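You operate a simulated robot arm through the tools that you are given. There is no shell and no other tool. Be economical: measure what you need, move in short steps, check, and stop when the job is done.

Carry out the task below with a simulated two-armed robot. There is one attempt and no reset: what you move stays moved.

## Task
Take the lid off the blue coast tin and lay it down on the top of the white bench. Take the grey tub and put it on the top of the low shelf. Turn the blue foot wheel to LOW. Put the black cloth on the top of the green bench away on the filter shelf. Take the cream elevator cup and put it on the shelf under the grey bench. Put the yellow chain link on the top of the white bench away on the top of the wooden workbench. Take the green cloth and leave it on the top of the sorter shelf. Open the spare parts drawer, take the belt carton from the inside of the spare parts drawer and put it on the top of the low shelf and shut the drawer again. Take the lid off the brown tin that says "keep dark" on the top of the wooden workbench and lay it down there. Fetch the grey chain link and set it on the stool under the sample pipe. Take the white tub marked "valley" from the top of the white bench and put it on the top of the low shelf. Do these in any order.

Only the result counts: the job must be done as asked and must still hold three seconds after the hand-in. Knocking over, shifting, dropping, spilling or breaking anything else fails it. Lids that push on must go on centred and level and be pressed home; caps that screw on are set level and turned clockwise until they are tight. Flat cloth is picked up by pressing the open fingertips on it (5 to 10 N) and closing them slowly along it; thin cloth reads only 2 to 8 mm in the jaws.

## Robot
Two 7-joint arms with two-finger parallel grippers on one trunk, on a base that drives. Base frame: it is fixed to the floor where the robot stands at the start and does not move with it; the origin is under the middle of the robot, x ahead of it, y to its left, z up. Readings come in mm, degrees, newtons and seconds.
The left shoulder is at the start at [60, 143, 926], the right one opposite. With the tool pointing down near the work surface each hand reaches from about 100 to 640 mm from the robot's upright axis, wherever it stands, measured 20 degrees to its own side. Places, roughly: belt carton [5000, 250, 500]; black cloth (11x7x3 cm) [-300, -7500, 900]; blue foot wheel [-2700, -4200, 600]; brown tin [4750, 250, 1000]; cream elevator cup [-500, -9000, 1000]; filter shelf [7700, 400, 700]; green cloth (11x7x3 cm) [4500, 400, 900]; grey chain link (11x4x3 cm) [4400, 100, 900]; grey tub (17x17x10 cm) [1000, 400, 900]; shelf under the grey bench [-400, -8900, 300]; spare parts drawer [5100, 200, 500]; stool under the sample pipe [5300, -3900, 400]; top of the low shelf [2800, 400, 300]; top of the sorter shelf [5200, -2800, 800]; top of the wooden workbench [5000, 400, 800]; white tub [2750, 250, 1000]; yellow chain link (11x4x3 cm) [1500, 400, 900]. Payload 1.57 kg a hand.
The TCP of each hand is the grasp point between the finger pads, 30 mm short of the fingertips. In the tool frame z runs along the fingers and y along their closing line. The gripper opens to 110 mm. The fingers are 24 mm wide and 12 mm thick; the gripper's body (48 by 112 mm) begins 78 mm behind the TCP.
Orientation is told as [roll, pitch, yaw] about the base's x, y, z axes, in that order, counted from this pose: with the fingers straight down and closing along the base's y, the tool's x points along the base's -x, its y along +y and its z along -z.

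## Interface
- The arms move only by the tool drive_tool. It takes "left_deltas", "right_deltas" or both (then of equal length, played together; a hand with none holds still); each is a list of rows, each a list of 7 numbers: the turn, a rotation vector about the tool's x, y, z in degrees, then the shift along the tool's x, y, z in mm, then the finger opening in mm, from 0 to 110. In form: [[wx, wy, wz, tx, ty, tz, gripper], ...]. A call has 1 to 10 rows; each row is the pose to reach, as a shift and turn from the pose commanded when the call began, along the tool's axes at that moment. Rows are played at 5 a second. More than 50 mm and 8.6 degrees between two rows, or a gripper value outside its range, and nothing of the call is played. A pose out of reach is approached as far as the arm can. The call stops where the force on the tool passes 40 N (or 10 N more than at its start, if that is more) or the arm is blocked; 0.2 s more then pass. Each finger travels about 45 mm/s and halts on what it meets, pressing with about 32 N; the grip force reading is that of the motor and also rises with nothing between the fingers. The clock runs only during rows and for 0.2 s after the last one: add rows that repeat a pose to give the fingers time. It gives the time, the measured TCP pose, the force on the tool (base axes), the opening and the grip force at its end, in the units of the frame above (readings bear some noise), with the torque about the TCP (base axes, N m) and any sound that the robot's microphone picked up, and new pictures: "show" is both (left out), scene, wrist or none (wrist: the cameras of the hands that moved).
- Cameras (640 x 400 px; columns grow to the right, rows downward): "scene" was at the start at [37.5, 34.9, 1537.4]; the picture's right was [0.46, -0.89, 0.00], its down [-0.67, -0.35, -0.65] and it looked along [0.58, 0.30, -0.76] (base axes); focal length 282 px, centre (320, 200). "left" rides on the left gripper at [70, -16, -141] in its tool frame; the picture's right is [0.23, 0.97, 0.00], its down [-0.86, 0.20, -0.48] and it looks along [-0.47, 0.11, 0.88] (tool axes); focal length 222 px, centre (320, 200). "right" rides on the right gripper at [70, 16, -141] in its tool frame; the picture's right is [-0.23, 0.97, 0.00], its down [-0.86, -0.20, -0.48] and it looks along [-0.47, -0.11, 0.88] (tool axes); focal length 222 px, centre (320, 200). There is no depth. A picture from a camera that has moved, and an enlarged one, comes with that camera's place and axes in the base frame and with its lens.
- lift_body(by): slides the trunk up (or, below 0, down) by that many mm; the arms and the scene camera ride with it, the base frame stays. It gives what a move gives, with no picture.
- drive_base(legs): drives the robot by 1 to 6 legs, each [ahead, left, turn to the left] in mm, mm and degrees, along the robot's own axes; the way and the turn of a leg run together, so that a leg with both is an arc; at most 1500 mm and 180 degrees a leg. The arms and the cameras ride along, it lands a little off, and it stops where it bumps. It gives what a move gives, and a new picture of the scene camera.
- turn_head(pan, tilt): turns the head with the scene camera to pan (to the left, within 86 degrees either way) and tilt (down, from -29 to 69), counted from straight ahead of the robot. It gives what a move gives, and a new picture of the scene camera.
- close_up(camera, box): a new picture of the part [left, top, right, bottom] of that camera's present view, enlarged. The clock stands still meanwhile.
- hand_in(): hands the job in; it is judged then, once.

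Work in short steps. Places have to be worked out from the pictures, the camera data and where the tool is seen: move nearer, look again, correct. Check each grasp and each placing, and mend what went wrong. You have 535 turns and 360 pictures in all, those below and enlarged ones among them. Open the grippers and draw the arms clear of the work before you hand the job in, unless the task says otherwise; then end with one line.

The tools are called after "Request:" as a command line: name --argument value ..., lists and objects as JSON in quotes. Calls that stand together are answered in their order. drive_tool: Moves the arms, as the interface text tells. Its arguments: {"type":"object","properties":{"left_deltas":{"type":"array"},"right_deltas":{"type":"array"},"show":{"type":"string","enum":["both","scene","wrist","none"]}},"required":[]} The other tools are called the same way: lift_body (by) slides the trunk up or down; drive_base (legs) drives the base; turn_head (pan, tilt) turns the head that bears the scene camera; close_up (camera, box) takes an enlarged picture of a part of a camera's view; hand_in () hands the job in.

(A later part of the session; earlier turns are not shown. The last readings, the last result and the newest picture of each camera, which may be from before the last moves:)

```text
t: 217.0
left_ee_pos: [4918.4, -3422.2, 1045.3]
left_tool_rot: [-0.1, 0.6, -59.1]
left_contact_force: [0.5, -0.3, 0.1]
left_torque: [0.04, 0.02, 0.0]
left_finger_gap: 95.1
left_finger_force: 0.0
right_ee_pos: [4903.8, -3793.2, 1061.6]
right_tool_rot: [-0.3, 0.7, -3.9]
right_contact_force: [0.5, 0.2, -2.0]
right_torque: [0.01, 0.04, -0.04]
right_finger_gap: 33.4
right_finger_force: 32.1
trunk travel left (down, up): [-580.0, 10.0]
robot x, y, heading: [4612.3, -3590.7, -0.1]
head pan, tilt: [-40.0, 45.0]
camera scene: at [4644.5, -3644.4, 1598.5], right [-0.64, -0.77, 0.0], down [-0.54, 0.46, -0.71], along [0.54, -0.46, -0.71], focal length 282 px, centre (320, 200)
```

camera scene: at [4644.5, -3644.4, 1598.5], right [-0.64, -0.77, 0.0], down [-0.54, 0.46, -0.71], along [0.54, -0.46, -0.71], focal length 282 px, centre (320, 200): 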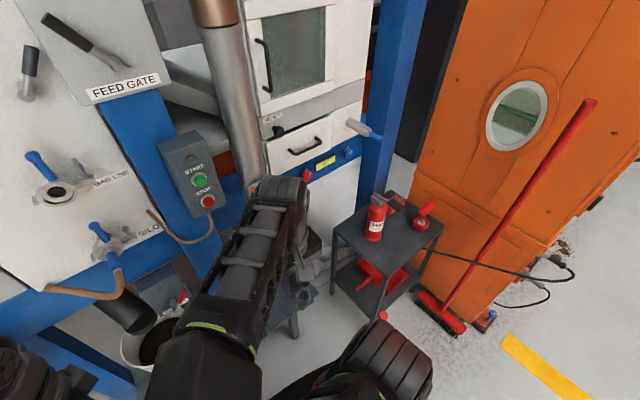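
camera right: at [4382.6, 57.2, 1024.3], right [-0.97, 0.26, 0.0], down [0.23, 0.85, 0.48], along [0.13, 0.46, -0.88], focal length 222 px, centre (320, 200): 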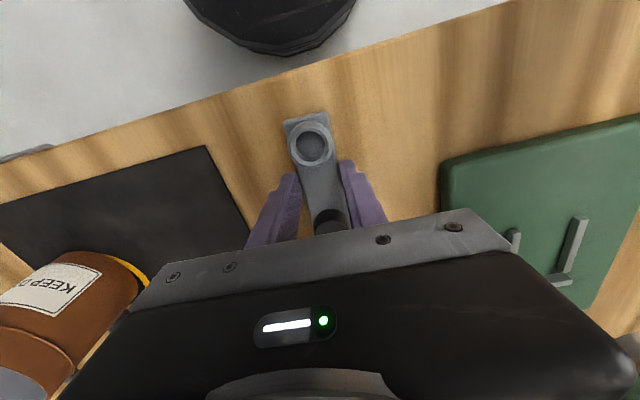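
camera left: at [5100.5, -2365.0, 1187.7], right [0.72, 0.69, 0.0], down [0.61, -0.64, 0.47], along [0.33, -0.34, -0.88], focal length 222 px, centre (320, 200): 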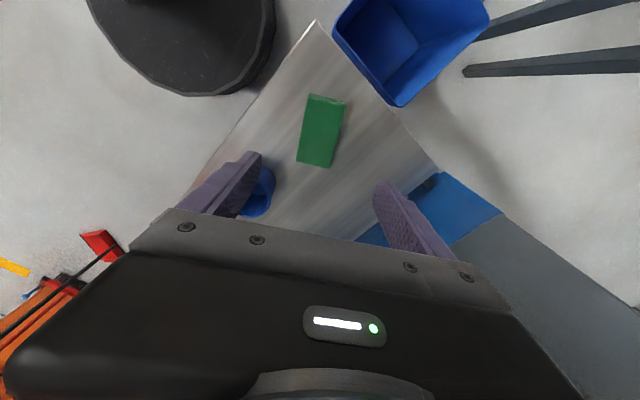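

I check the dustpan near the table (it may be what blocked me).

Request:
turn_head --pan -75 --tilt 50

```text
t: 218.0
left_ee_pos: [4918.1, -3422.3, 1046.1]
left_tool_rot: [-0.1, 0.5, -59.1]
left_contact_force: [0.3, -0.2, 0.5]
left_torque: [0.0, 0.0, -0.02]
left_finger_gap: 94.6
left_finger_force: 0.1
right_ee_pos: [4903.1, -3791.6, 1061.5]
right_tool_rot: [-0.3, 0.7, -3.8]
right_contact_force: [-0.2, 0.3, -2.2]
right_torque: [0.0, 0.01, 0.03]
right_finger_gap: 33.4
right_finger_force: 32.0
trunk travel left (down, up): [-580.0, 10.0]
robot x, y, heading: [4614.3, -3592.6, -0.0]
head pan, tilt: [-75.0, 50.0]
camera scene: at [4602.2, -3666.6, 1591.6], right [-0.97, -0.26, 0.0], down [-0.2, 0.74, -0.64], along [0.17, -0.62, -0.77], focal length 282 px, centre (320, 200)
```

scene: 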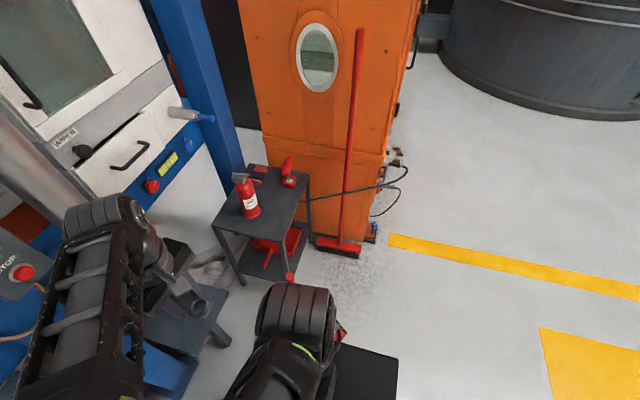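

The dustpan still stands. I move further left/ahead for more room and then lower the trunk 300 mm.

Request:
drive_base --legs '[[45, 60, 0]]'

Request:
lift_body --by -300

Request:
turn_head --pan -30 --tilt 35

```text
t: 219.1
left_ee_pos: [4963.5, -3360.6, 1047.0]
left_tool_rot: [-0.2, 0.6, -58.9]
left_contact_force: [0.5, -0.4, -0.5]
left_torque: [-0.06, 0.01, -0.01]
left_finger_gap: 94.8
left_finger_force: 0.0
right_ee_pos: [4949.6, -3729.6, 1061.1]
right_tool_rot: [-0.2, 0.8, -3.7]
right_contact_force: [0.7, 0.7, -2.6]
right_torque: [-0.02, 0.08, 0.01]
right_finger_gap: 33.5
right_finger_force: 32.0
trunk travel left (down, up): [-580.0, 10.0]
robot x, y, heading: [4656.3, -3530.3, -0.0]
head pan, tilt: [-75.0, 50.0]
camera scene: at [4647.6, -3605.0, 1591.7], right [-0.97, -0.26, 0.0], down [-0.2, 0.74, -0.64], along [0.17, -0.62, -0.77], focal length 282 px, centre (320, 200)
```

scene: 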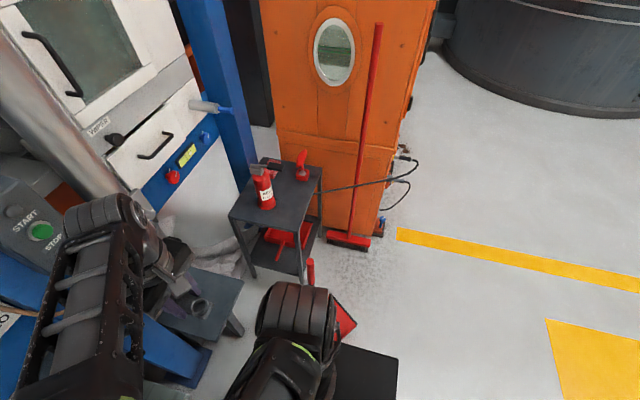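

```text
t: 222.1
left_ee_pos: [4962.3, -3361.9, 746.1]
left_tool_rot: [-0.2, 0.6, -59.0]
left_contact_force: [-0.6, -0.4, -0.3]
left_torque: [-0.02, -0.04, -0.02]
left_finger_gap: 94.9
left_finger_force: 0.1
right_ee_pos: [4947.1, -3732.1, 761.4]
right_tool_rot: [-0.4, 0.7, -3.9]
right_contact_force: [0.6, -0.4, -1.7]
right_torque: [-0.01, 0.05, -0.03]
right_finger_gap: 33.4
right_finger_force: 32.2
trunk travel left (down, up): [-280.0, 310.0]
robot x, y, heading: [4657.0, -3532.0, -0.0]
head pan, tilt: [-75.0, 50.0]
```

```text
t: 223.2
left_ee_pos: [4962.6, -3361.2, 746.0]
left_tool_rot: [-0.1, 0.6, -59.0]
left_contact_force: [-0.5, -0.7, 0.4]
left_torque: [0.01, -0.03, -0.02]
left_finger_gap: 95.1
left_finger_force: 0.1
right_ee_pos: [4948.3, -3731.1, 761.0]
right_tool_rot: [-0.3, 0.7, -3.8]
right_contact_force: [0.2, 0.5, -2.3]
right_torque: [-0.05, 0.02, 0.03]
right_finger_gap: 33.3
right_finger_force: 32.1
trunk travel left (down, up): [-280.0, 310.0]
robot x, y, heading: [4657.3, -3529.5, -0.2]
head pan, tilt: [-30.0, 35.0]
camera scene: at [4702.7, -3576.3, 1313.3], right [-0.5, -0.87, 0.0], down [-0.5, 0.29, -0.82], along [0.71, -0.41, -0.57], focal length 282 px, centre (320, 200)
```

scene: 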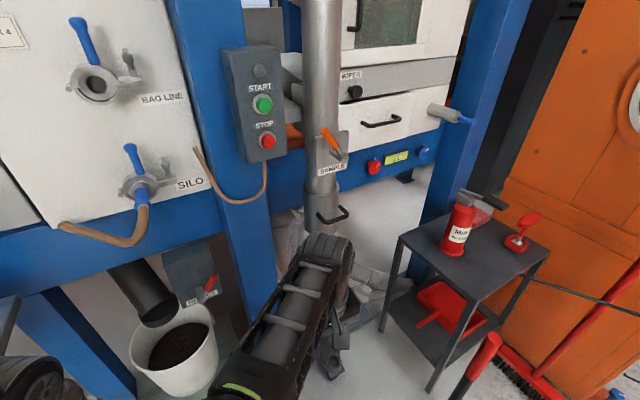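

I extend the right hand forward and down towards the stool.

Request:
drive_tool --right_deltas '[[0, 0, 0, -35, -17, 23, 20], [0, 0, 0, -70, -35, 46, 20], [0, 0, 0, -105, -52, 69, 20], [0, 0, 0, -140, -70, 92, 20], [0, 0, 0, -176, -87, 115, 20], [0, 0, 0, -211, -105, 138, 20], [0, 0, 0, -246, -122, 160, 20]]'

```text
t: 224.8
left_ee_pos: [4961.3, -3360.7, 745.4]
left_tool_rot: [-0.1, 0.6, -59.0]
left_contact_force: [-0.3, 0.5, -0.5]
left_torque: [0.01, -0.01, 0.01]
left_finger_gap: 95.0
left_finger_force: 0.1
right_ee_pos: [5125.9, -3819.8, 629.7]
right_tool_rot: [-0.3, 0.6, -3.7]
right_contact_force: [-0.6, 0.1, -2.6]
right_torque: [0.03, 0.01, -0.01]
right_finger_gap: 33.2
right_finger_force: 32.4
right hand out of reach, approached as far as the arm can: row 6, 7
trunk travel left (down, up): [-280.0, 310.0]
robot x, y, heading: [4654.6, -3533.6, -0.2]
head pan, tilt: [-30.0, 35.0]
camera scene: at [4702.9, -3576.1, 1313.4], right [-0.5, -0.87, 0.0], down [-0.5, 0.29, -0.82], along [0.71, -0.41, -0.57], focal length 282 px, centre (320, 200)
camera right: at [5059.5, -3800.2, 773.2], right [0.29, 0.96, -0.01], down [0.85, -0.25, 0.47], along [0.45, -0.14, -0.88], focal length 222 px, centre (320, 200)
```

scene: 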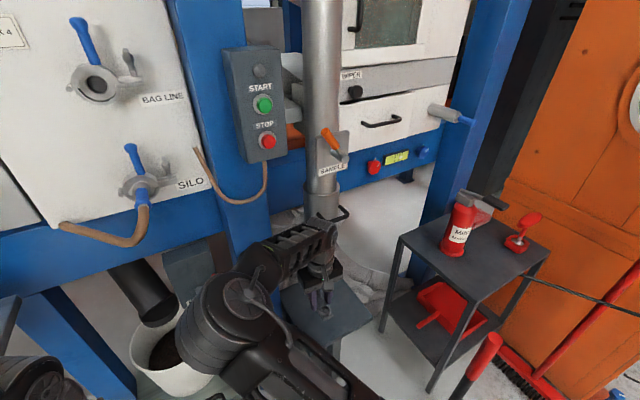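
right: 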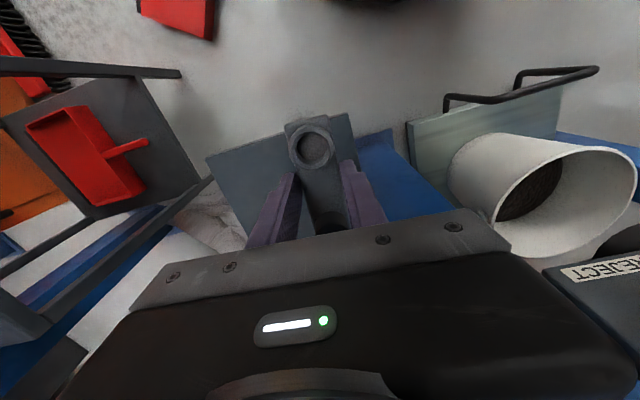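

Reach is limited; I drive 70 mm ahead instead (base front stays before the stool).

Request:
drive_base --legs '[[65, 0, 0]]'

Request:
drive_tool --right_deltas '[[0, 0, 0, 0, -25, 20, 20], [0, 0, 0, 0, -50, 45, 20], [0, 0, 0, 0, -60, 75, 20]]'

```text
t: 225.8
left_ee_pos: [5027.5, -3361.0, 746.4]
left_tool_rot: [-0.1, 0.5, -58.9]
left_contact_force: [0.1, 0.3, 0.6]
left_torque: [0.0, 0.0, 0.0]
left_finger_gap: 95.3
left_finger_force: 0.0
right_ee_pos: [5192.5, -3820.0, 630.3]
right_tool_rot: [-0.3, 0.7, -3.8]
right_contact_force: [-0.2, -0.5, -1.9]
right_torque: [0.03, 0.02, 0.01]
right_finger_gap: 33.2
right_finger_force: 32.2
trunk travel left (down, up): [-280.0, 310.0]
robot x, y, heading: [4726.5, -3531.1, -0.2]
head pan, tilt: [-30.0, 35.0]
camera scene: at [4768.7, -3576.3, 1313.3], right [-0.5, -0.87, 0.0], down [-0.5, 0.29, -0.82], along [0.71, -0.41, -0.57], focal length 282 px, centre (320, 200)
```

scene: 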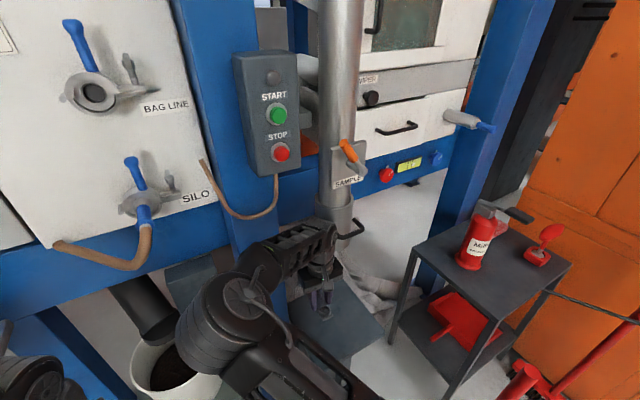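

```text
t: 226.6
left_ee_pos: [5028.2, -3362.2, 745.8]
left_tool_rot: [-0.1, 0.6, -58.9]
left_contact_force: [-0.4, -0.2, -0.7]
left_torque: [0.0, 0.0, -0.01]
left_finger_gap: 94.9
left_finger_force: 0.0
right_ee_pos: [5187.4, -3820.8, 624.8]
right_tool_rot: [-0.4, 0.6, -3.7]
right_contact_force: [-0.3, -0.9, -2.4]
right_torque: [0.0, 0.02, -0.01]
right_finger_gap: 33.6
right_finger_force: 32.2
right hand out of reach, approached as far as the arm can: row 1, 2, 3
trunk travel left (down, up): [-280.0, 310.0]
robot x, y, heading: [4718.6, -3527.8, 0.1]
head pan, tilt: [-30.0, 35.0]
camera scene: at [4768.3, -3576.3, 1313.4], right [-0.5, -0.87, 0.0], down [-0.5, 0.29, -0.82], along [0.71, -0.41, -0.57], focal length 282 px, centre (320, 200)
camera right: at [5120.8, -3800.9, 767.7], right [0.29, 0.96, -0.01], down [0.84, -0.25, 0.47], along [0.45, -0.14, -0.88], focal length 222 px, centre (320, 200)
```

scene: 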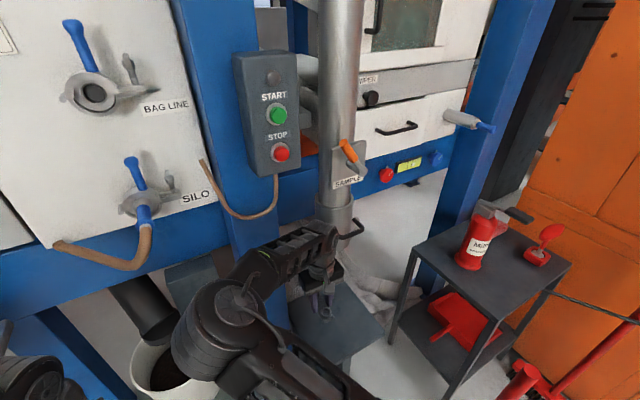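
right: 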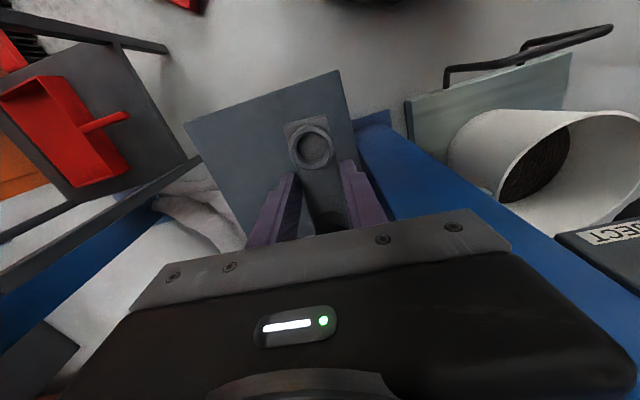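

The arm cannot go lower in this posture, but the trunk can: I lower the trunk so the link comes down onto the stool at [5187, −3821].

Request:
lift_body --by -170

Request:
drive_tool --right_deltas '[[0, 0, 0, 0, 0, 0, 20]]'

```text
t: 228.5
left_ee_pos: [5028.5, -3361.9, 575.3]
left_tool_rot: [-0.1, 0.6, -59.0]
left_contact_force: [0.4, -0.2, 0.9]
left_torque: [0.03, 0.03, 0.0]
left_finger_gap: 95.3
left_finger_force: 0.0
right_ee_pos: [5187.6, -3821.8, 454.3]
right_tool_rot: [-0.3, 0.6, -3.7]
right_contact_force: [-0.9, 0.2, -1.9]
right_torque: [-0.03, 0.04, 0.01]
right_finger_gap: 33.2
right_finger_force: 31.9
trunk travel left (down, up): [-110.0, 480.0]
robot x, y, heading: [4725.2, -3535.0, -0.3]
head pan, tilt: [-30.0, 35.0]
```

```text
t: 228.9
left_ee_pos: [5028.4, -3361.7, 576.6]
left_tool_rot: [-0.1, 0.7, -59.0]
left_contact_force: [0.4, -0.1, 0.4]
left_torque: [0.01, -0.01, 0.02]
left_finger_gap: 95.0
left_finger_force: 0.1
right_ee_pos: [5187.3, -3820.9, 455.7]
right_tool_rot: [-0.4, 0.5, -3.7]
right_contact_force: [0.3, 0.0, -1.7]
right_torque: [0.03, 0.03, 0.0]
right_finger_gap: 33.4
right_finger_force: 31.7
trunk travel left (down, up): [-110.0, 480.0]
robot x, y, heading: [4723.4, -3531.8, 0.2]
head pan, tilt: [-30.0, 35.0]
camera scene: at [4768.4, -3576.3, 1143.4], right [-0.5, -0.87, 0.0], down [-0.5, 0.29, -0.82], along [0.71, -0.41, -0.57], focal length 282 px, centre (320, 200)
camera right: at [5120.9, -3800.8, 597.7], right [0.29, 0.96, -0.01], down [0.84, -0.25, 0.47], along [0.45, -0.14, -0.88], focal length 222 px, centre (320, 200)
```

scene: 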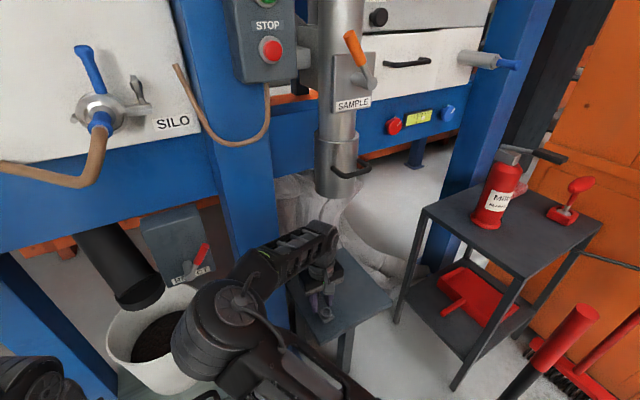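
right: 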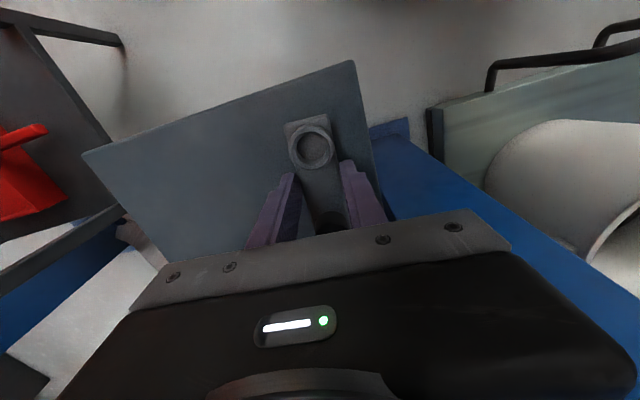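

The link is above the stool, about 33 mm inside its edge. I lower the rest in small trunk steps.

Request:
lift_body --by -18

Request:
lift_body --by -6

```text
t: 229.5
left_ee_pos: [5028.5, -3361.9, 559.1]
left_tool_rot: [-0.1, 0.6, -59.0]
left_contact_force: [0.5, -0.6, -0.6]
left_torque: [0.02, -0.02, -0.01]
left_finger_gap: 95.0
left_finger_force: 0.1
right_ee_pos: [5187.3, -3820.5, 436.9]
right_tool_rot: [-0.3, 0.5, -3.7]
right_contact_force: [0.3, -0.8, -1.7]
right_torque: [0.01, 0.02, 0.0]
right_finger_gap: 33.4
right_finger_force: 32.5
trunk travel left (down, up): [-92.0, 498.0]
robot x, y, heading: [4722.6, -3530.2, 0.2]
head pan, tilt: [-30.0, 35.0]
```

```text
t: 230.1
left_ee_pos: [5027.4, -3361.9, 553.1]
left_tool_rot: [-0.1, 0.6, -59.0]
left_contact_force: [-0.2, -0.1, -1.0]
left_torque: [-0.01, -0.02, 0.01]
left_finger_gap: 95.1
left_finger_force: 0.1
right_ee_pos: [5186.8, -3820.6, 431.8]
right_tool_rot: [-0.4, 0.3, -3.8]
right_contact_force: [-2.9, 0.3, 9.9]
right_torque: [0.15, -0.57, 0.05]
right_finger_gap: 33.5
right_finger_force: 31.5
trunk travel left (down, up): [-86.0, 504.0]
robot x, y, heading: [4725.2, -3531.9, 0.1]
head pan, tilt: [-30.0, 35.0]
```

Contact (10 N) at z≈432. I open the fingers and raise the trunk.

Request:
drive_tool --right_deltas '[[0, 0, 0, 0, 0, -1, 36], [0, 0, 0, 0, 0, -1, 44], [0, 0, 0, 0, 0, -1, 48], [0, 0, 0, 0, 0, -1, 48]]' --show "none"

Request:
lift_body --by 150

Request:
drive_tool --right_deltas '[[0, 0, 0, 5, 0, 0, 60]]'

```text
t: 231.1
left_ee_pos: [5028.0, -3362.2, 551.6]
left_tool_rot: [0.0, 0.6, -59.0]
left_contact_force: [0.0, -0.1, 0.4]
left_torque: [0.0, 0.03, 0.01]
left_finger_gap: 95.1
left_finger_force: 0.0
right_ee_pos: [5187.2, -3819.9, 432.7]
right_tool_rot: [-0.3, 0.4, -3.7]
right_contact_force: [-0.2, -0.1, -0.3]
right_torque: [-0.02, 0.0, -0.01]
right_finger_gap: 48.0
right_finger_force: 0.0
trunk travel left (down, up): [-86.0, 504.0]
robot x, y, heading: [4724.3, -3533.5, -0.1]
head pan, tilt: [-30.0, 35.0]
```

```text
t: 232.8
left_ee_pos: [5028.6, -3361.7, 701.9]
left_tool_rot: [0.0, 0.6, -59.0]
left_contact_force: [0.2, -1.2, 0.9]
left_torque: [0.0, -0.01, 0.0]
left_finger_gap: 94.9
left_finger_force: 0.0
right_ee_pos: [5186.5, -3820.8, 581.7]
right_tool_rot: [-0.2, 0.6, -3.6]
right_contact_force: [-0.7, 0.1, 0.1]
right_torque: [0.0, 0.0, 0.0]
right_finger_gap: 48.0
right_finger_force: 0.0
trunk travel left (down, up): [-236.0, 354.0]
robot x, y, heading: [4722.8, -3533.1, 0.1]
head pan, tilt: [-30.0, 35.0]
```

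```text
t: 233.2
left_ee_pos: [5028.4, -3361.3, 703.5]
left_tool_rot: [-0.1, 0.6, -58.9]
left_contact_force: [0.5, 0.1, -0.3]
left_torque: [0.0, 0.03, 0.01]
left_finger_gap: 95.0
left_finger_force: 0.1
right_ee_pos: [5183.1, -3818.4, 584.1]
right_tool_rot: [-0.3, 0.5, -3.6]
right_contact_force: [-0.3, 0.5, -0.9]
right_torque: [-0.03, -0.01, 0.01]
right_finger_gap: 60.1
right_finger_force: 0.2
trunk travel left (down, up): [-236.0, 354.0]
robot x, y, heading: [4726.0, -3530.6, 0.0]
head pan, tilt: [-30.0, 35.0]
camera scene: at [4768.3, -3576.2, 1269.3], right [-0.5, -0.87, 0.0], down [-0.5, 0.29, -0.82], along [0.71, -0.41, -0.57], focal length 282 px, centre (320, 200)
camera right: at [5116.6, -3799.3, 725.6], right [0.29, 0.96, -0.01], down [0.84, -0.25, 0.47], along [0.45, -0.14, -0.88], focal length 222 px, centre (320, 200)
```

scene: 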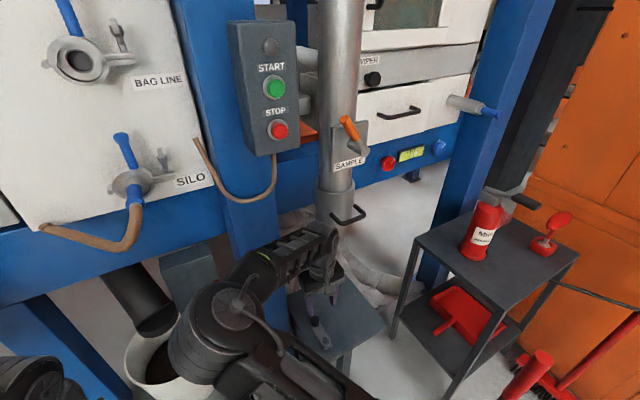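
right: 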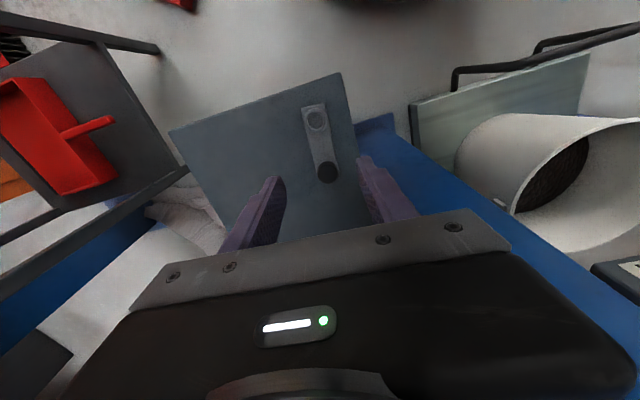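

The grey link lies on the stool. I retract the right hand.

Request:
drive_tool --right_deltas '[[0, 0, 0, 40, 10, -20, 100], [0, 0, 0, 80, 20, -40, 100], [0, 0, 0, 120, 40, -60, 100], [0, 0, 0, 160, 60, -80, 100], [0, 0, 0, 200, 80, -100, 100], [0, 0, 0, 230, 90, -130, 100]]' --show "scene"

```text
t: 234.7
left_ee_pos: [5028.3, -3362.5, 702.8]
left_tool_rot: [-0.2, 0.6, -58.8]
left_contact_force: [1.5, 0.4, -0.2]
left_torque: [-0.02, 0.02, -0.02]
left_finger_gap: 95.3
left_finger_force: 0.1
right_ee_pos: [4955.7, -3761.8, 704.9]
right_tool_rot: [-2.8, 4.7, -17.7]
right_contact_force: [-0.2, 1.6, -0.2]
right_torque: [0.0, 0.06, -0.01]
right_finger_gap: 100.0
right_finger_force: 0.0
right hand out of reach, approached as far as the arm can: row 5, 6
trunk travel left (down, up): [-236.0, 354.0]
robot x, y, heading: [4719.9, -3536.6, -0.1]
head pan, tilt: [-30.0, 35.0]
stopped in row 6 (right hand): the arm was blocked; the commanded pose is now the measured one
camera scene: at [4768.6, -3575.9, 1269.3], right [-0.5, -0.87, 0.0], down [-0.5, 0.29, -0.82], along [0.71, -0.41, -0.57], focal length 282 px, centre (320, 200)
```

scene: 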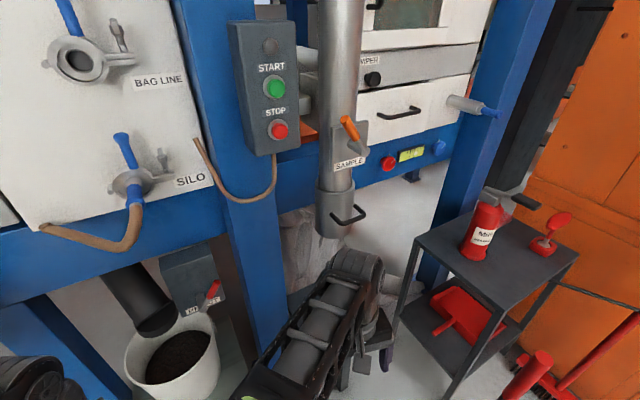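

Now I back off and raise the trunk, then sort out the right arm's posture in the open.

Request:
drive_base --legs '[[-450, 0, 0]]'

Request:
lift_body --by 300

Request:
drive_tool --right_deltas '[[0, 0, 0, -20, -40, 0, 100], [0, 0, 0, -40, -80, 0, 100], [0, 0, 0, -60, -120, 0, 100], [0, 0, 0, -80, -160, 0, 100], [0, 0, 0, -80, -205, 0, 100], [0, 0, 0, -80, -250, 0, 100]]' --show "none"

Request:
turn_head --pan -30 --tilt 60

```text
t: 237.4
left_ee_pos: [4583.2, -3363.3, 703.2]
left_tool_rot: [-0.1, 0.7, -60.2]
left_contact_force: [-0.4, -0.9, 0.0]
left_torque: [0.01, 0.0, 0.0]
left_finger_gap: 95.1
left_finger_force: 0.1
right_ee_pos: [4500.3, -3760.6, 705.3]
right_tool_rot: [-2.9, 4.5, -18.8]
right_contact_force: [-0.3, 0.8, 0.1]
right_torque: [0.01, 0.01, 0.01]
right_finger_gap: 99.9
right_finger_force: 0.0
trunk travel left (down, up): [-236.0, 354.0]
robot x, y, heading: [4274.2, -3521.9, -1.2]
head pan, tilt: [-30.0, 35.0]
camera scene: at [4318.2, -3572.5, 1269.4], right [-0.52, -0.86, 0.0], down [-0.49, 0.3, -0.82], along [0.7, -0.42, -0.57], focal length 282 px, centre (320, 200)
```

scene: 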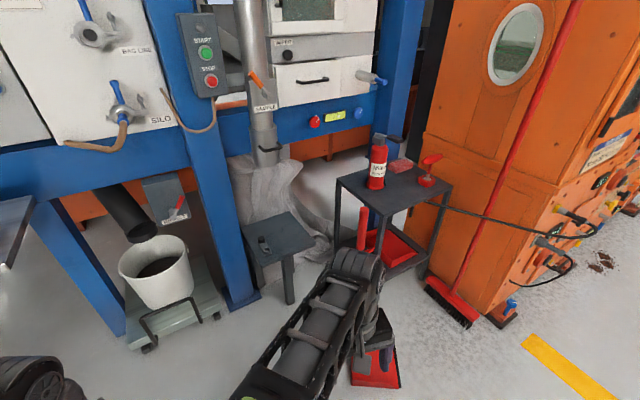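

```text
t: 240.4
left_ee_pos: [4582.3, -3363.1, 1002.1]
left_tool_rot: [0.0, 0.7, -60.2]
left_contact_force: [0.6, -0.2, -0.3]
left_torque: [0.0, 0.02, 0.02]
left_finger_gap: 94.9
left_finger_force: 0.1
right_ee_pos: [4501.6, -3762.1, 1005.9]
right_tool_rot: [-3.0, 4.6, -18.9]
right_contact_force: [0.4, 0.6, -0.6]
right_torque: [-0.01, 0.04, -0.01]
right_finger_gap: 99.8
right_finger_force: 0.1
trunk travel left (down, up): [-536.0, 54.0]
robot x, y, heading: [4276.6, -3525.6, -1.1]
head pan, tilt: [-30.0, 35.0]
```

```text
t: 241.8
left_ee_pos: [4581.4, -3364.7, 1002.5]
left_tool_rot: [0.1, 0.6, -60.2]
left_contact_force: [-1.1, -0.1, -0.6]
left_torque: [0.01, 0.02, 0.01]
left_finger_gap: 94.8
left_finger_force: 0.0
right_ee_pos: [4495.7, -4024.6, 1010.6]
right_tool_rot: [-2.8, 4.7, -19.0]
right_contact_force: [0.4, -1.2, 0.0]
right_torque: [0.03, -0.01, 0.04]
right_finger_gap: 100.2
right_finger_force: 0.0
trunk travel left (down, up): [-536.0, 54.0]
robot x, y, heading: [4272.8, -3532.0, -1.3]
head pan, tilt: [-30.0, 35.0]
```

```text
t: 242.7
left_ee_pos: [4581.8, -3363.4, 1002.1]
left_tool_rot: [-0.1, 0.7, -60.2]
left_contact_force: [-0.1, 0.6, -0.8]
left_torque: [-0.03, -0.01, 0.01]
left_finger_gap: 94.7
left_finger_force: 0.0
right_ee_pos: [4497.2, -4022.9, 1010.5]
right_tool_rot: [-2.9, 4.6, -18.9]
right_contact_force: [0.1, 0.6, -0.2]
right_torque: [0.01, 0.01, 0.0]
right_finger_gap: 100.0
right_finger_force: 0.0
trunk travel left (down, up): [-536.0, 54.0]
robot x, y, heading: [4271.8, -3523.2, -1.4]
head pan, tilt: [-30.0, 60.0]
camera scene: at [4299.9, -3561.4, 1535.1], right [-0.52, -0.86, 0.0], down [-0.74, 0.45, -0.5], along [0.43, -0.26, -0.87], focal length 282 px, centre (320, 200)
```

scene: 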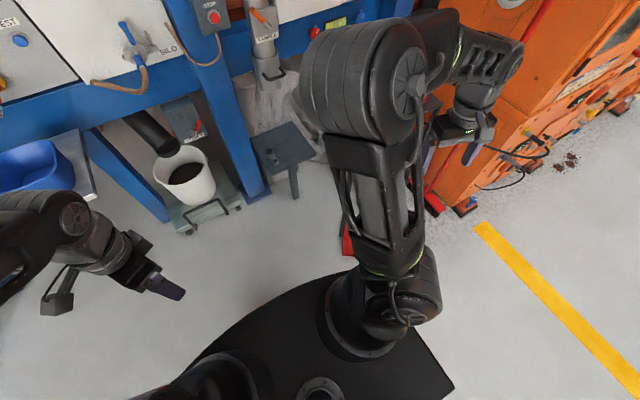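

Now I bring the right hand to a neutral place ahead-right with neutral yaw.

Request:
drive_tool --right_deltas '[[0, 0, -4, -40, 20, 0, 100], [0, -1, -8, -80, 45, 0, 100], [0, -2, -12, -120, 70, 0, 100], [1, -3, -16, -150, 105, 0, 100], [2, -4, -18, -175, 145, 0, 100], [3, -4.6, -18, -190, 185, 0, 100]]' --show "scene"

```text
t: 244.1
left_ee_pos: [4583.8, -3358.8, 1000.8]
left_tool_rot: [-0.4, 0.4, -60.2]
left_contact_force: [1.3, 0.5, 0.1]
left_torque: [-0.07, 0.04, -0.02]
left_finger_gap: 95.0
left_finger_force: 0.1
right_ee_pos: [4732.9, -3878.8, 1008.4]
right_tool_rot: [-5.2, 1.3, -0.7]
right_contact_force: [1.2, 0.9, 0.5]
right_torque: [-0.15, 0.01, 0.0]
right_finger_gap: 99.8
right_finger_force: 0.0
right hand out of reach, approached as far as the arm can: row 3, 4, 5, 6
trunk travel left (down, up): [-536.0, 54.0]
robot x, y, heading: [4273.3, -3526.2, -1.4]
head pan, tilt: [-30.0, 60.0]
camera scene: at [4301.8, -3555.8, 1535.2], right [-0.52, -0.86, 0.0], down [-0.74, 0.45, -0.5], along [0.43, -0.26, -0.87], focal length 282 px, centre (320, 200)
```

scene: 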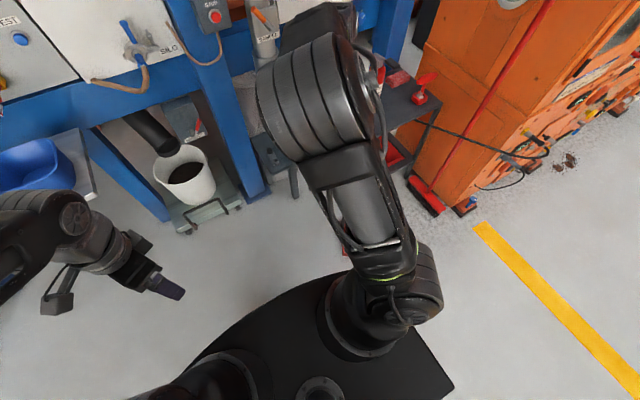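

I settle the right hand at ahead ≈330, right ≈220, level.

Request:
drive_tool --right_deltas '[[-2, 0, 0, 30, 25, 0, 100], [-4, -1, 0, 65, 55, 0, 100], [-5, -1.3, 0, 100, 85, 0, 100], [-5, -1.3, 0, 130, 115, 0, 100]]' --show "none"

Request:
drive_base --legs '[[-200, 0, 0], [0, 0, 91]]'

```text
t: 245.1
left_ee_pos: [4581.7, -3363.7, 1002.5]
left_tool_rot: [0.0, 0.5, -60.2]
left_contact_force: [-0.4, 0.2, 1.2]
left_torque: [0.03, -0.05, 0.0]
left_finger_gap: 94.9
left_finger_force: 0.2
right_ee_pos: [4603.5, -3762.2, 1005.8]
right_tool_rot: [0.1, -0.2, -0.6]
right_contact_force: [0.0, -0.5, 0.3]
right_torque: [-0.03, 0.0, 0.0]
right_finger_gap: 100.0
right_finger_force: 0.0
trunk travel left (down, up): [-536.0, 54.0]
robot x, y, heading: [4273.4, -3527.4, -1.0]
head pan, tilt: [-30.0, 60.0]
```

```text
t: 250.5
left_ee_pos: [3916.3, -3212.9, 1001.7]
left_tool_rot: [-0.1, 0.7, 29.2]
left_contact_force: [-0.8, -0.1, -0.3]
left_torque: [0.0, 0.03, -0.01]
left_finger_gap: 94.9
left_finger_force: 0.1
right_ee_pos: [4314.8, -3195.6, 1004.5]
right_tool_rot: [0.1, -0.1, 88.9]
right_contact_force: [0.5, -0.1, 0.1]
right_torque: [0.01, 0.01, 0.0]
right_finger_gap: 99.8
right_finger_force: 0.0
trunk travel left (down, up): [-536.0, 54.0]
robot x, y, heading: [4077.0, -3520.2, 88.1]
head pan, tilt: [-30.0, 60.0]
camera scene: at [4108.7, -3497.1, 1535.1], right [0.85, -0.53, 0.0], down [-0.46, -0.74, -0.5], along [0.26, 0.42, -0.87], focal length 282 px, centre (320, 200)
```

scene: 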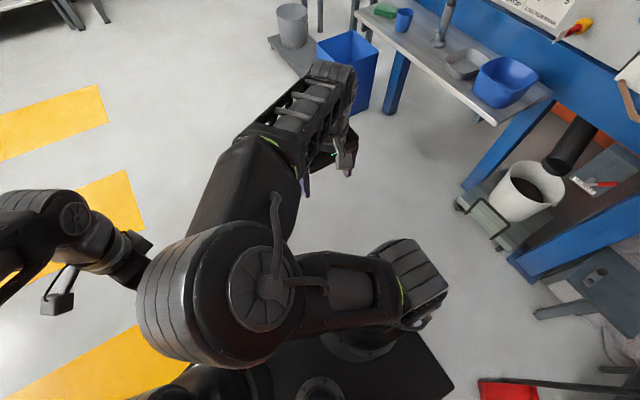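

The right elbow now leans inward and blocks the view. I re-pose it by turning the hand to point left (as it was for the first tin), then back.

Request:
drive_tool --right_deltas '[[-4.5, 4.5, 4.5, -5, 0, 8, 100], [-9, 9, 9, -10, 0, 16, 100], [-13.5, 13.5, 13.5, -15, 0, 24, 100], [-18, 18, 18, -20, 0, 32, 100], [-22.5, 22.5, 22.5, -30, 0, 40, 100], [-27, 27, 27, -30, 0, 40, 100], [-31.5, 31.5, 31.5, -30, 0, 40, 100], [-36, 36, 36, -30, 0, 40, 100], [-40.5, 40.5, 40.5, -30, 0, 40, 100], [-45, 45, 45, -30, 0, 40, 100]]' --show "none"

Request:
drive_tool --right_deltas '[[-4.5, 4.5, 4.5, 0, 0, 0, 100], [-9, 9, 9, 0, 0, 0, 100], [-13.5, 13.5, 13.5, 0, 0, 0, 100], [-18, 18, 18, 0, 0, 0, 100], [-22.5, 22.5, 22.5, 0, 0, 0, 100], [-24.3, 24.3, 24.3, 0, 0, 0, 100]]' --show "scene"

```text
t: 252.7
left_ee_pos: [3916.2, -3213.6, 1002.0]
left_tool_rot: [-0.1, 0.6, 29.2]
left_contact_force: [-0.2, -1.4, -0.2]
left_torque: [-0.01, -0.03, -0.02]
left_finger_gap: 94.9
left_finger_force: 0.0
right_ee_pos: [4233.7, -3277.8, 971.5]
right_tool_rot: [33.8, 49.9, 57.4]
right_contact_force: [-0.9, -0.2, 0.3]
right_torque: [0.01, -0.04, -0.01]
right_finger_gap: 99.9
right_finger_force: 0.0
right hand out of reach, approached as far as the arm can: row 5, 6, 7, 8, 9, 10
trunk travel left (down, up): [-536.0, 54.0]
robot x, y, heading: [4076.5, -3523.2, 88.1]
head pan, tilt: [-30.0, 60.0]
```

```text
t: 254.1
left_ee_pos: [3917.1, -3212.8, 1001.8]
left_tool_rot: [-0.1, 0.6, 29.3]
left_contact_force: [-0.8, -1.0, 0.0]
left_torque: [-0.01, 0.01, 0.01]
left_finger_gap: 94.8
left_finger_force: 0.0
right_ee_pos: [4229.7, -3293.3, 982.4]
right_tool_rot: [42.5, 57.5, 48.9]
right_contact_force: [-0.6, 0.5, -0.3]
right_torque: [0.02, 0.03, 0.0]
right_finger_gap: 100.1
right_finger_force: 0.1
right hand out of reach, approached as far as the arm can: row 1, 2, 3, 4, 5, 6
trunk travel left (down, up): [-536.0, 54.0]
robot x, y, heading: [4073.7, -3522.7, 88.1]
head pan, tilt: [-30.0, 60.0]
camera scene: at [4108.7, -3496.9, 1535.1], right [0.85, -0.53, 0.0], down [-0.46, -0.74, -0.5], along [0.26, 0.42, -0.87], focal length 282 px, centre (320, 200)
```

scene: 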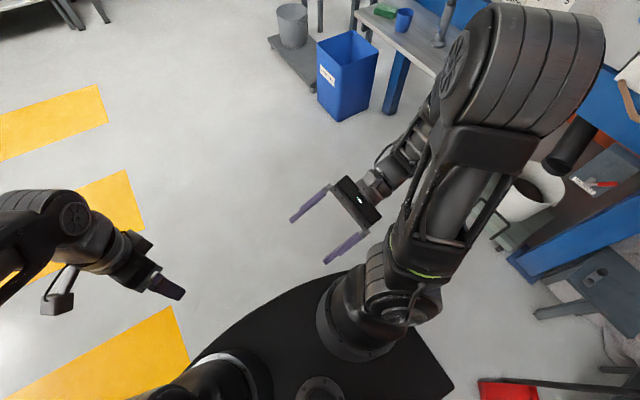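

The elbow moved outward. I turn the hand back to pointing down while moving it ahead-right.

Request:
drive_tool --right_deltas '[[5.2, -3.65, -5.05, -7.3, 12, -9, 100], [10.4, -7.3, -10.1, -14.7, 24, -18, 100], [15.6, -10.95, -15.15, -22, 36, -27, 100], [20.8, -14.6, -20.2, -29.4, 48.6, -36, 100], [26, -18.25, -25.25, -36.7, 60.7, -45, 100], [31.2, -21.9, -30.3, -44, 73, -54, 100], [36.4, -25.55, -35.35, -51.4, 85, -63, 100], [41.6, -29.2, -40.4, -58.8, 97, -72, 100], [46.8, -32.85, -45.45, -66, 109, -81, 100], [51.9, -36.5, -50.5, -73.5, 121.5, -90.5, 100]]' --show "none"

Request:
drive_tool --right_deltas '[[5.2, -3.7, -5.1, 0, 0, 0, 100]]' --show "scene"

```text
t: 256.3
left_ee_pos: [3915.5, -3212.9, 1002.5]
left_tool_rot: [-0.2, 0.6, 29.3]
left_contact_force: [-0.3, -0.7, 0.2]
left_torque: [0.01, 0.0, -0.02]
left_finger_gap: 94.9
left_finger_force: 0.1
right_ee_pos: [4318.1, -3147.5, 1000.8]
right_tool_rot: [4.9, 3.9, 83.3]
right_contact_force: [0.4, -0.3, 0.0]
right_torque: [-0.02, 0.01, 0.02]
right_finger_gap: 100.1
right_finger_force: 0.1
trunk travel left (down, up): [-536.0, 54.0]
robot x, y, heading: [4077.4, -3522.2, 88.3]
head pan, tilt: [-30.0, 60.0]
```

```text
t: 256.7
left_ee_pos: [3914.7, -3212.7, 1002.3]
left_tool_rot: [-0.1, 0.6, 29.2]
left_contact_force: [0.4, 1.1, -0.5]
left_torque: [0.02, -0.03, 0.01]
left_finger_gap: 94.8
left_finger_force: 0.1
right_ee_pos: [4316.5, -3148.9, 1001.6]
right_tool_rot: [-0.1, 0.0, 88.3]
right_contact_force: [0.0, -0.3, -0.2]
right_torque: [0.01, 0.0, 0.01]
right_finger_gap: 100.4
right_finger_force: 0.1
trunk travel left (down, up): [-536.0, 54.0]
robot x, y, heading: [4074.5, -3521.2, 88.3]
head pan, tilt: [-30.0, 60.0]
camera scene: at [4107.6, -3497.6, 1535.1], right [0.85, -0.53, 0.0], down [-0.46, -0.74, -0.5], along [0.26, 0.43, -0.87], focal length 282 px, centre (320, 200)
```

scene: 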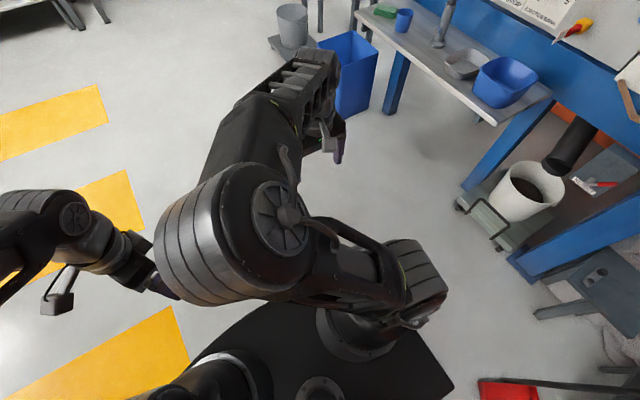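

The elbow flips inward again in this branch. I turn the hand −80° (the orientation in which the elbow stayed outside) to see.

Request:
drive_tool --right_deltas '[[0, 0, 8.5, 0, -10, 0, 100], [0, 0, 17, 0, -20, 0, 100], [0, 0, 25.5, 0, -30, 0, 100], [0, 0, 34, 0, -30, 0, 100], [0, 0, 42.5, 0, -30, 0, 100], [0, 0, 51, 0, -30, 0, 100], [0, 0, 59.5, 0, -30, 0, 100], [0, 0, 68, 0, -30, 0, 100], [0, 0, 76.5, 0, -30, 0, 100], [0, 0, 80, 0, -30, 0, 100]]' --show "scene"

```text
t: 258.9
left_ee_pos: [3916.4, -3213.3, 1001.2]
left_tool_rot: [-0.1, 0.5, 29.1]
left_contact_force: [0.7, -0.2, 0.1]
left_torque: [0.02, 0.01, 0.03]
left_finger_gap: 94.6
left_finger_force: 0.1
right_ee_pos: [4414.6, -3219.4, 931.7]
right_tool_rot: [0.5, -0.3, 8.8]
right_contact_force: [0.6, 0.3, -0.1]
right_torque: [0.06, 0.01, 0.02]
right_finger_gap: 99.9
right_finger_force: 0.0
right hand out of reach, approached as far as the arm can: row 7, 8, 9, 10
trunk travel left (down, up): [-536.0, 54.0]
robot x, y, heading: [4073.0, -3522.7, 88.2]
head pan, tilt: [-30.0, 60.0]
camera scene: at [4108.9, -3497.1, 1535.1], right [0.85, -0.53, 0.0], down [-0.46, -0.74, -0.5], along [0.26, 0.43, -0.87], focal length 282 px, centre (320, 200)
```

scene: 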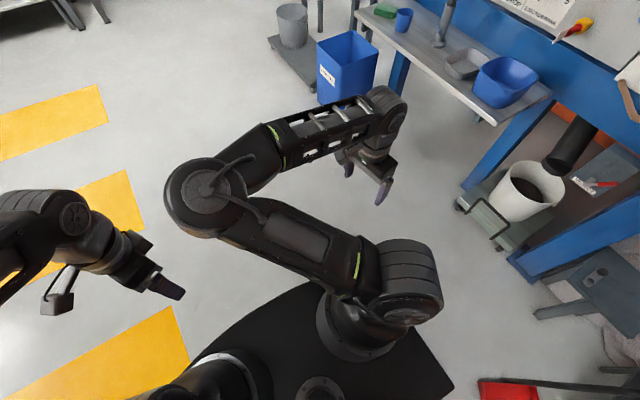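

Wrong direction: negative turns must bring the elbow outward. I rotate the hand the other way.

Request:
drive_tool --right_deltas '[[0, 0, -8.5, 0, 10, -10, 100], [0, 0, -17, 0, 20, -20, 100], [0, 0, -25.5, 0, 30, -30, 100], [0, 0, -34, 0, 30, -40, 100], [0, 0, -42.5, 0, 30, -50, 100], [0, 0, -51, 0, 30, -50, 100], [0, 0, -59.5, 0, 30, -50, 100], [0, 0, -68, 0, 30, -50, 100], [0, 0, -76.5, 0, 30, -50, 100], [0, 0, -85, 0, 30, -50, 100]]' --show "none"

Request:
drive_tool --right_deltas '[[0, 0, -8.5, 0, 0, 0, 100], [0, 0, -17, 0, 0, 0, 100], [0, 0, -25.5, 0, 0, 0, 100], [0, 0, -34, 0, 0, 0, 100], [0, 0, -42.5, 0, 0, 0, 100], [0, 0, -51, 0, 0, 0, 100], [0, 0, -59.5, 0, 0, 0, 100], [0, 0, -68, 0, 0, 0, 100], [0, 0, -76.5, 0, 0, 0, 100], [0, 0, -85, 0, 0, 0, 100]]' --show "scene"

```text
t: 261.1
left_ee_pos: [3916.7, -3212.0, 1002.6]
left_tool_rot: [-0.1, 0.6, 29.2]
left_contact_force: [-0.5, 0.4, 0.3]
left_torque: [0.01, -0.01, 0.01]
left_finger_gap: 95.3
left_finger_force: 0.0
right_ee_pos: [4414.6, -3187.5, 978.6]
right_tool_rot: [-0.1, 0.0, 93.3]
right_contact_force: [0.5, 0.0, -0.7]
right_torque: [-0.01, -0.02, -0.01]
right_finger_gap: 99.9
right_finger_force: 0.0
trunk travel left (down, up): [-536.0, 54.0]
robot x, y, heading: [4078.3, -3523.1, 88.2]
head pan, tilt: [-30.0, 60.0]
```

```text
t: 263.3
left_ee_pos: [3915.9, -3213.4, 1003.2]
left_tool_rot: [-0.1, 0.6, 29.2]
left_contact_force: [0.8, -0.1, -0.9]
left_torque: [-0.01, -0.01, 0.0]
left_finger_gap: 95.4
left_finger_force: 0.1
right_ee_pos: [4414.2, -3187.7, 981.5]
right_tool_rot: [0.0, -0.1, 178.4]
right_contact_force: [0.0, -0.1, 0.3]
right_torque: [-0.02, 0.0, 0.0]
right_finger_gap: 100.2
right_finger_force: 0.1
trunk travel left (down, up): [-536.0, 54.0]
robot x, y, heading: [4078.5, -3517.6, 88.1]
head pan, tilt: [-30.0, 60.0]
camera scene: at [4108.9, -3497.1, 1535.1], right [0.85, -0.53, 0.0], down [-0.46, -0.74, -0.5], along [0.26, 0.43, -0.87], focal length 282 px, centre (320, 200)
```

scene: 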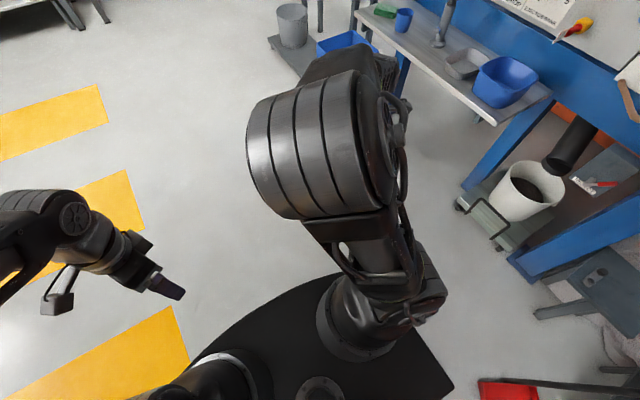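

Elbow is coming round. I continue turning in the same direction to reach the original branch.

Request:
drive_tool --right_deltas '[[0, 0, -8.5, 0, 0, 0, 100], [0, 0, -17, 0, 0, 0, 100], [0, 0, -25.5, 0, 0, 0, 100], [0, 0, -34, 0, 0, 0, 100], [0, 0, -42.5, 0, 0, 0, 100], [0, 0, -51, 0, 0, 0, 100], [0, 0, -59.5, 0, 0, 0, 100], [0, 0, -68, 0, 0, 0, 100], [0, 0, -76.5, 0, 0, 0, 100], [0, 0, -85, 0, 0, 0, 100]]' --show "scene"

```text
t: 265.5
left_ee_pos: [3917.2, -3212.5, 1003.5]
left_tool_rot: [0.0, 0.7, 29.2]
left_contact_force: [0.8, 0.0, -0.4]
left_torque: [-0.03, 0.03, -0.02]
left_finger_gap: 95.1
left_finger_force: 0.0
right_ee_pos: [4412.7, -3186.7, 980.2]
right_tool_rot: [0.0, 0.0, -96.6]
right_contact_force: [0.2, 0.9, 0.0]
right_torque: [0.02, -0.02, 0.02]
right_finger_gap: 99.9
right_finger_force: 0.1
trunk travel left (down, up): [-536.0, 54.0]
robot x, y, heading: [4075.2, -3524.0, 88.0]
head pan, tilt: [-30.0, 60.0]
camera scene: at [4108.8, -3497.0, 1535.1], right [0.85, -0.53, 0.0], down [-0.46, -0.74, -0.5], along [0.26, 0.42, -0.87], focal length 282 px, centre (320, 200)
```

scene: 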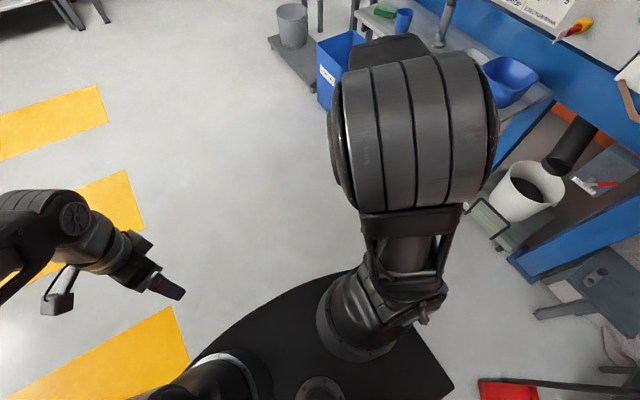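

Request:
drive_tool --right_deltas '[[0, 0, -8.5, 0, 0, 0, 100], [0, 0, -17, 0, 0, 0, 100], [0, 0, -25.5, 0, 0, 0, 100], [0, 0, -34, 0, 0, 0, 100], [0, 0, -42.5, 0, 0, 0, 100], [0, 0, -51, 0, 0, 0, 100], [0, 0, -59.5, 0, 0, 0, 100], [0, 0, -68, 0, 0, 0, 100], [0, 0, -76.5, 0, 0, 0, 100], [0, 0, -85, 0, 0, 0, 100]]' --show "none"

Request:
drive_tool --right_deltas '[[0, 0, -8.5, 0, 0, 0, 100], [0, 0, -17, 0, 0, 0, 100], [0, 0, -25.5, 0, 0, 0, 100], [0, 0, -34, 0, 0, 0, 100], [0, 0, -42.5, 0, 0, 0, 100], [0, 0, -51, 0, 0, 0, 100], [0, 0, -59.5, 0, 0, 0, 100], [0, 0, -68, 0, 0, 0, 100], [0, 0, -76.5, 0, 0, 0, 100], [0, 0, -85, 0, 0, 0, 100]]' --show "scene"

```text
t: 267.7
left_ee_pos: [3916.8, -3213.1, 1003.7]
left_tool_rot: [-0.1, 0.6, 29.1]
left_contact_force: [0.4, 0.0, 1.4]
left_torque: [-0.01, 0.02, -0.03]
left_finger_gap: 95.1
left_finger_force: 0.1
right_ee_pos: [4412.4, -3187.2, 979.2]
right_tool_rot: [0.1, 0.0, -11.7]
right_contact_force: [-0.1, 0.2, 0.2]
right_torque: [-0.02, 0.04, 0.0]
right_finger_gap: 99.8
right_finger_force: 0.2
trunk travel left (down, up): [-536.0, 54.0]
robot x, y, heading: [4076.4, -3519.7, 88.0]
head pan, tilt: [-30.0, 60.0]
```

```text
t: 269.9
left_ee_pos: [3914.9, -3212.4, 1001.7]
left_tool_rot: [-0.1, 0.6, 29.2]
left_contact_force: [0.1, -0.3, -0.1]
left_torque: [0.01, -0.01, 0.0]
left_finger_gap: 94.8
left_finger_force: 0.0
right_ee_pos: [4253.4, -3153.7, 962.6]
right_tool_rot: [-0.6, -0.4, 72.0]
right_contact_force: [0.2, -0.5, 0.3]
right_torque: [0.0, -0.02, 0.0]
right_finger_gap: 100.0
right_finger_force: 0.1
right hand out of reach, approached as far as the arm can: row 7, 8, 9, 10
trunk travel left (down, up): [-536.0, 54.0]
robot x, y, heading: [4074.4, -3525.3, 88.1]
head pan, tilt: [-30.0, 60.0]
camera scene: at [4108.5, -3496.9, 1535.1], right [0.85, -0.53, 0.0], down [-0.46, -0.74, -0.5], along [0.26, 0.42, -0.87], focal length 282 px, centre (320, 200)
```

scene: 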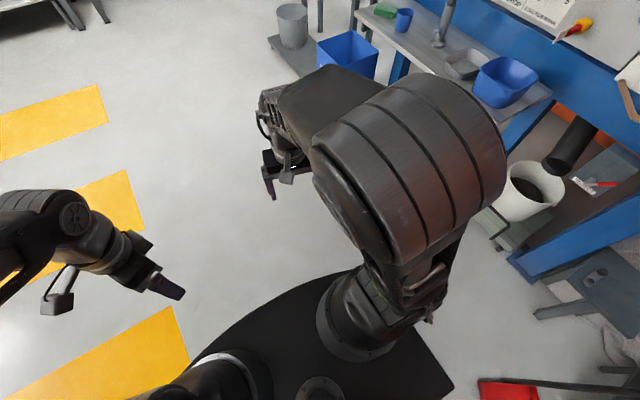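

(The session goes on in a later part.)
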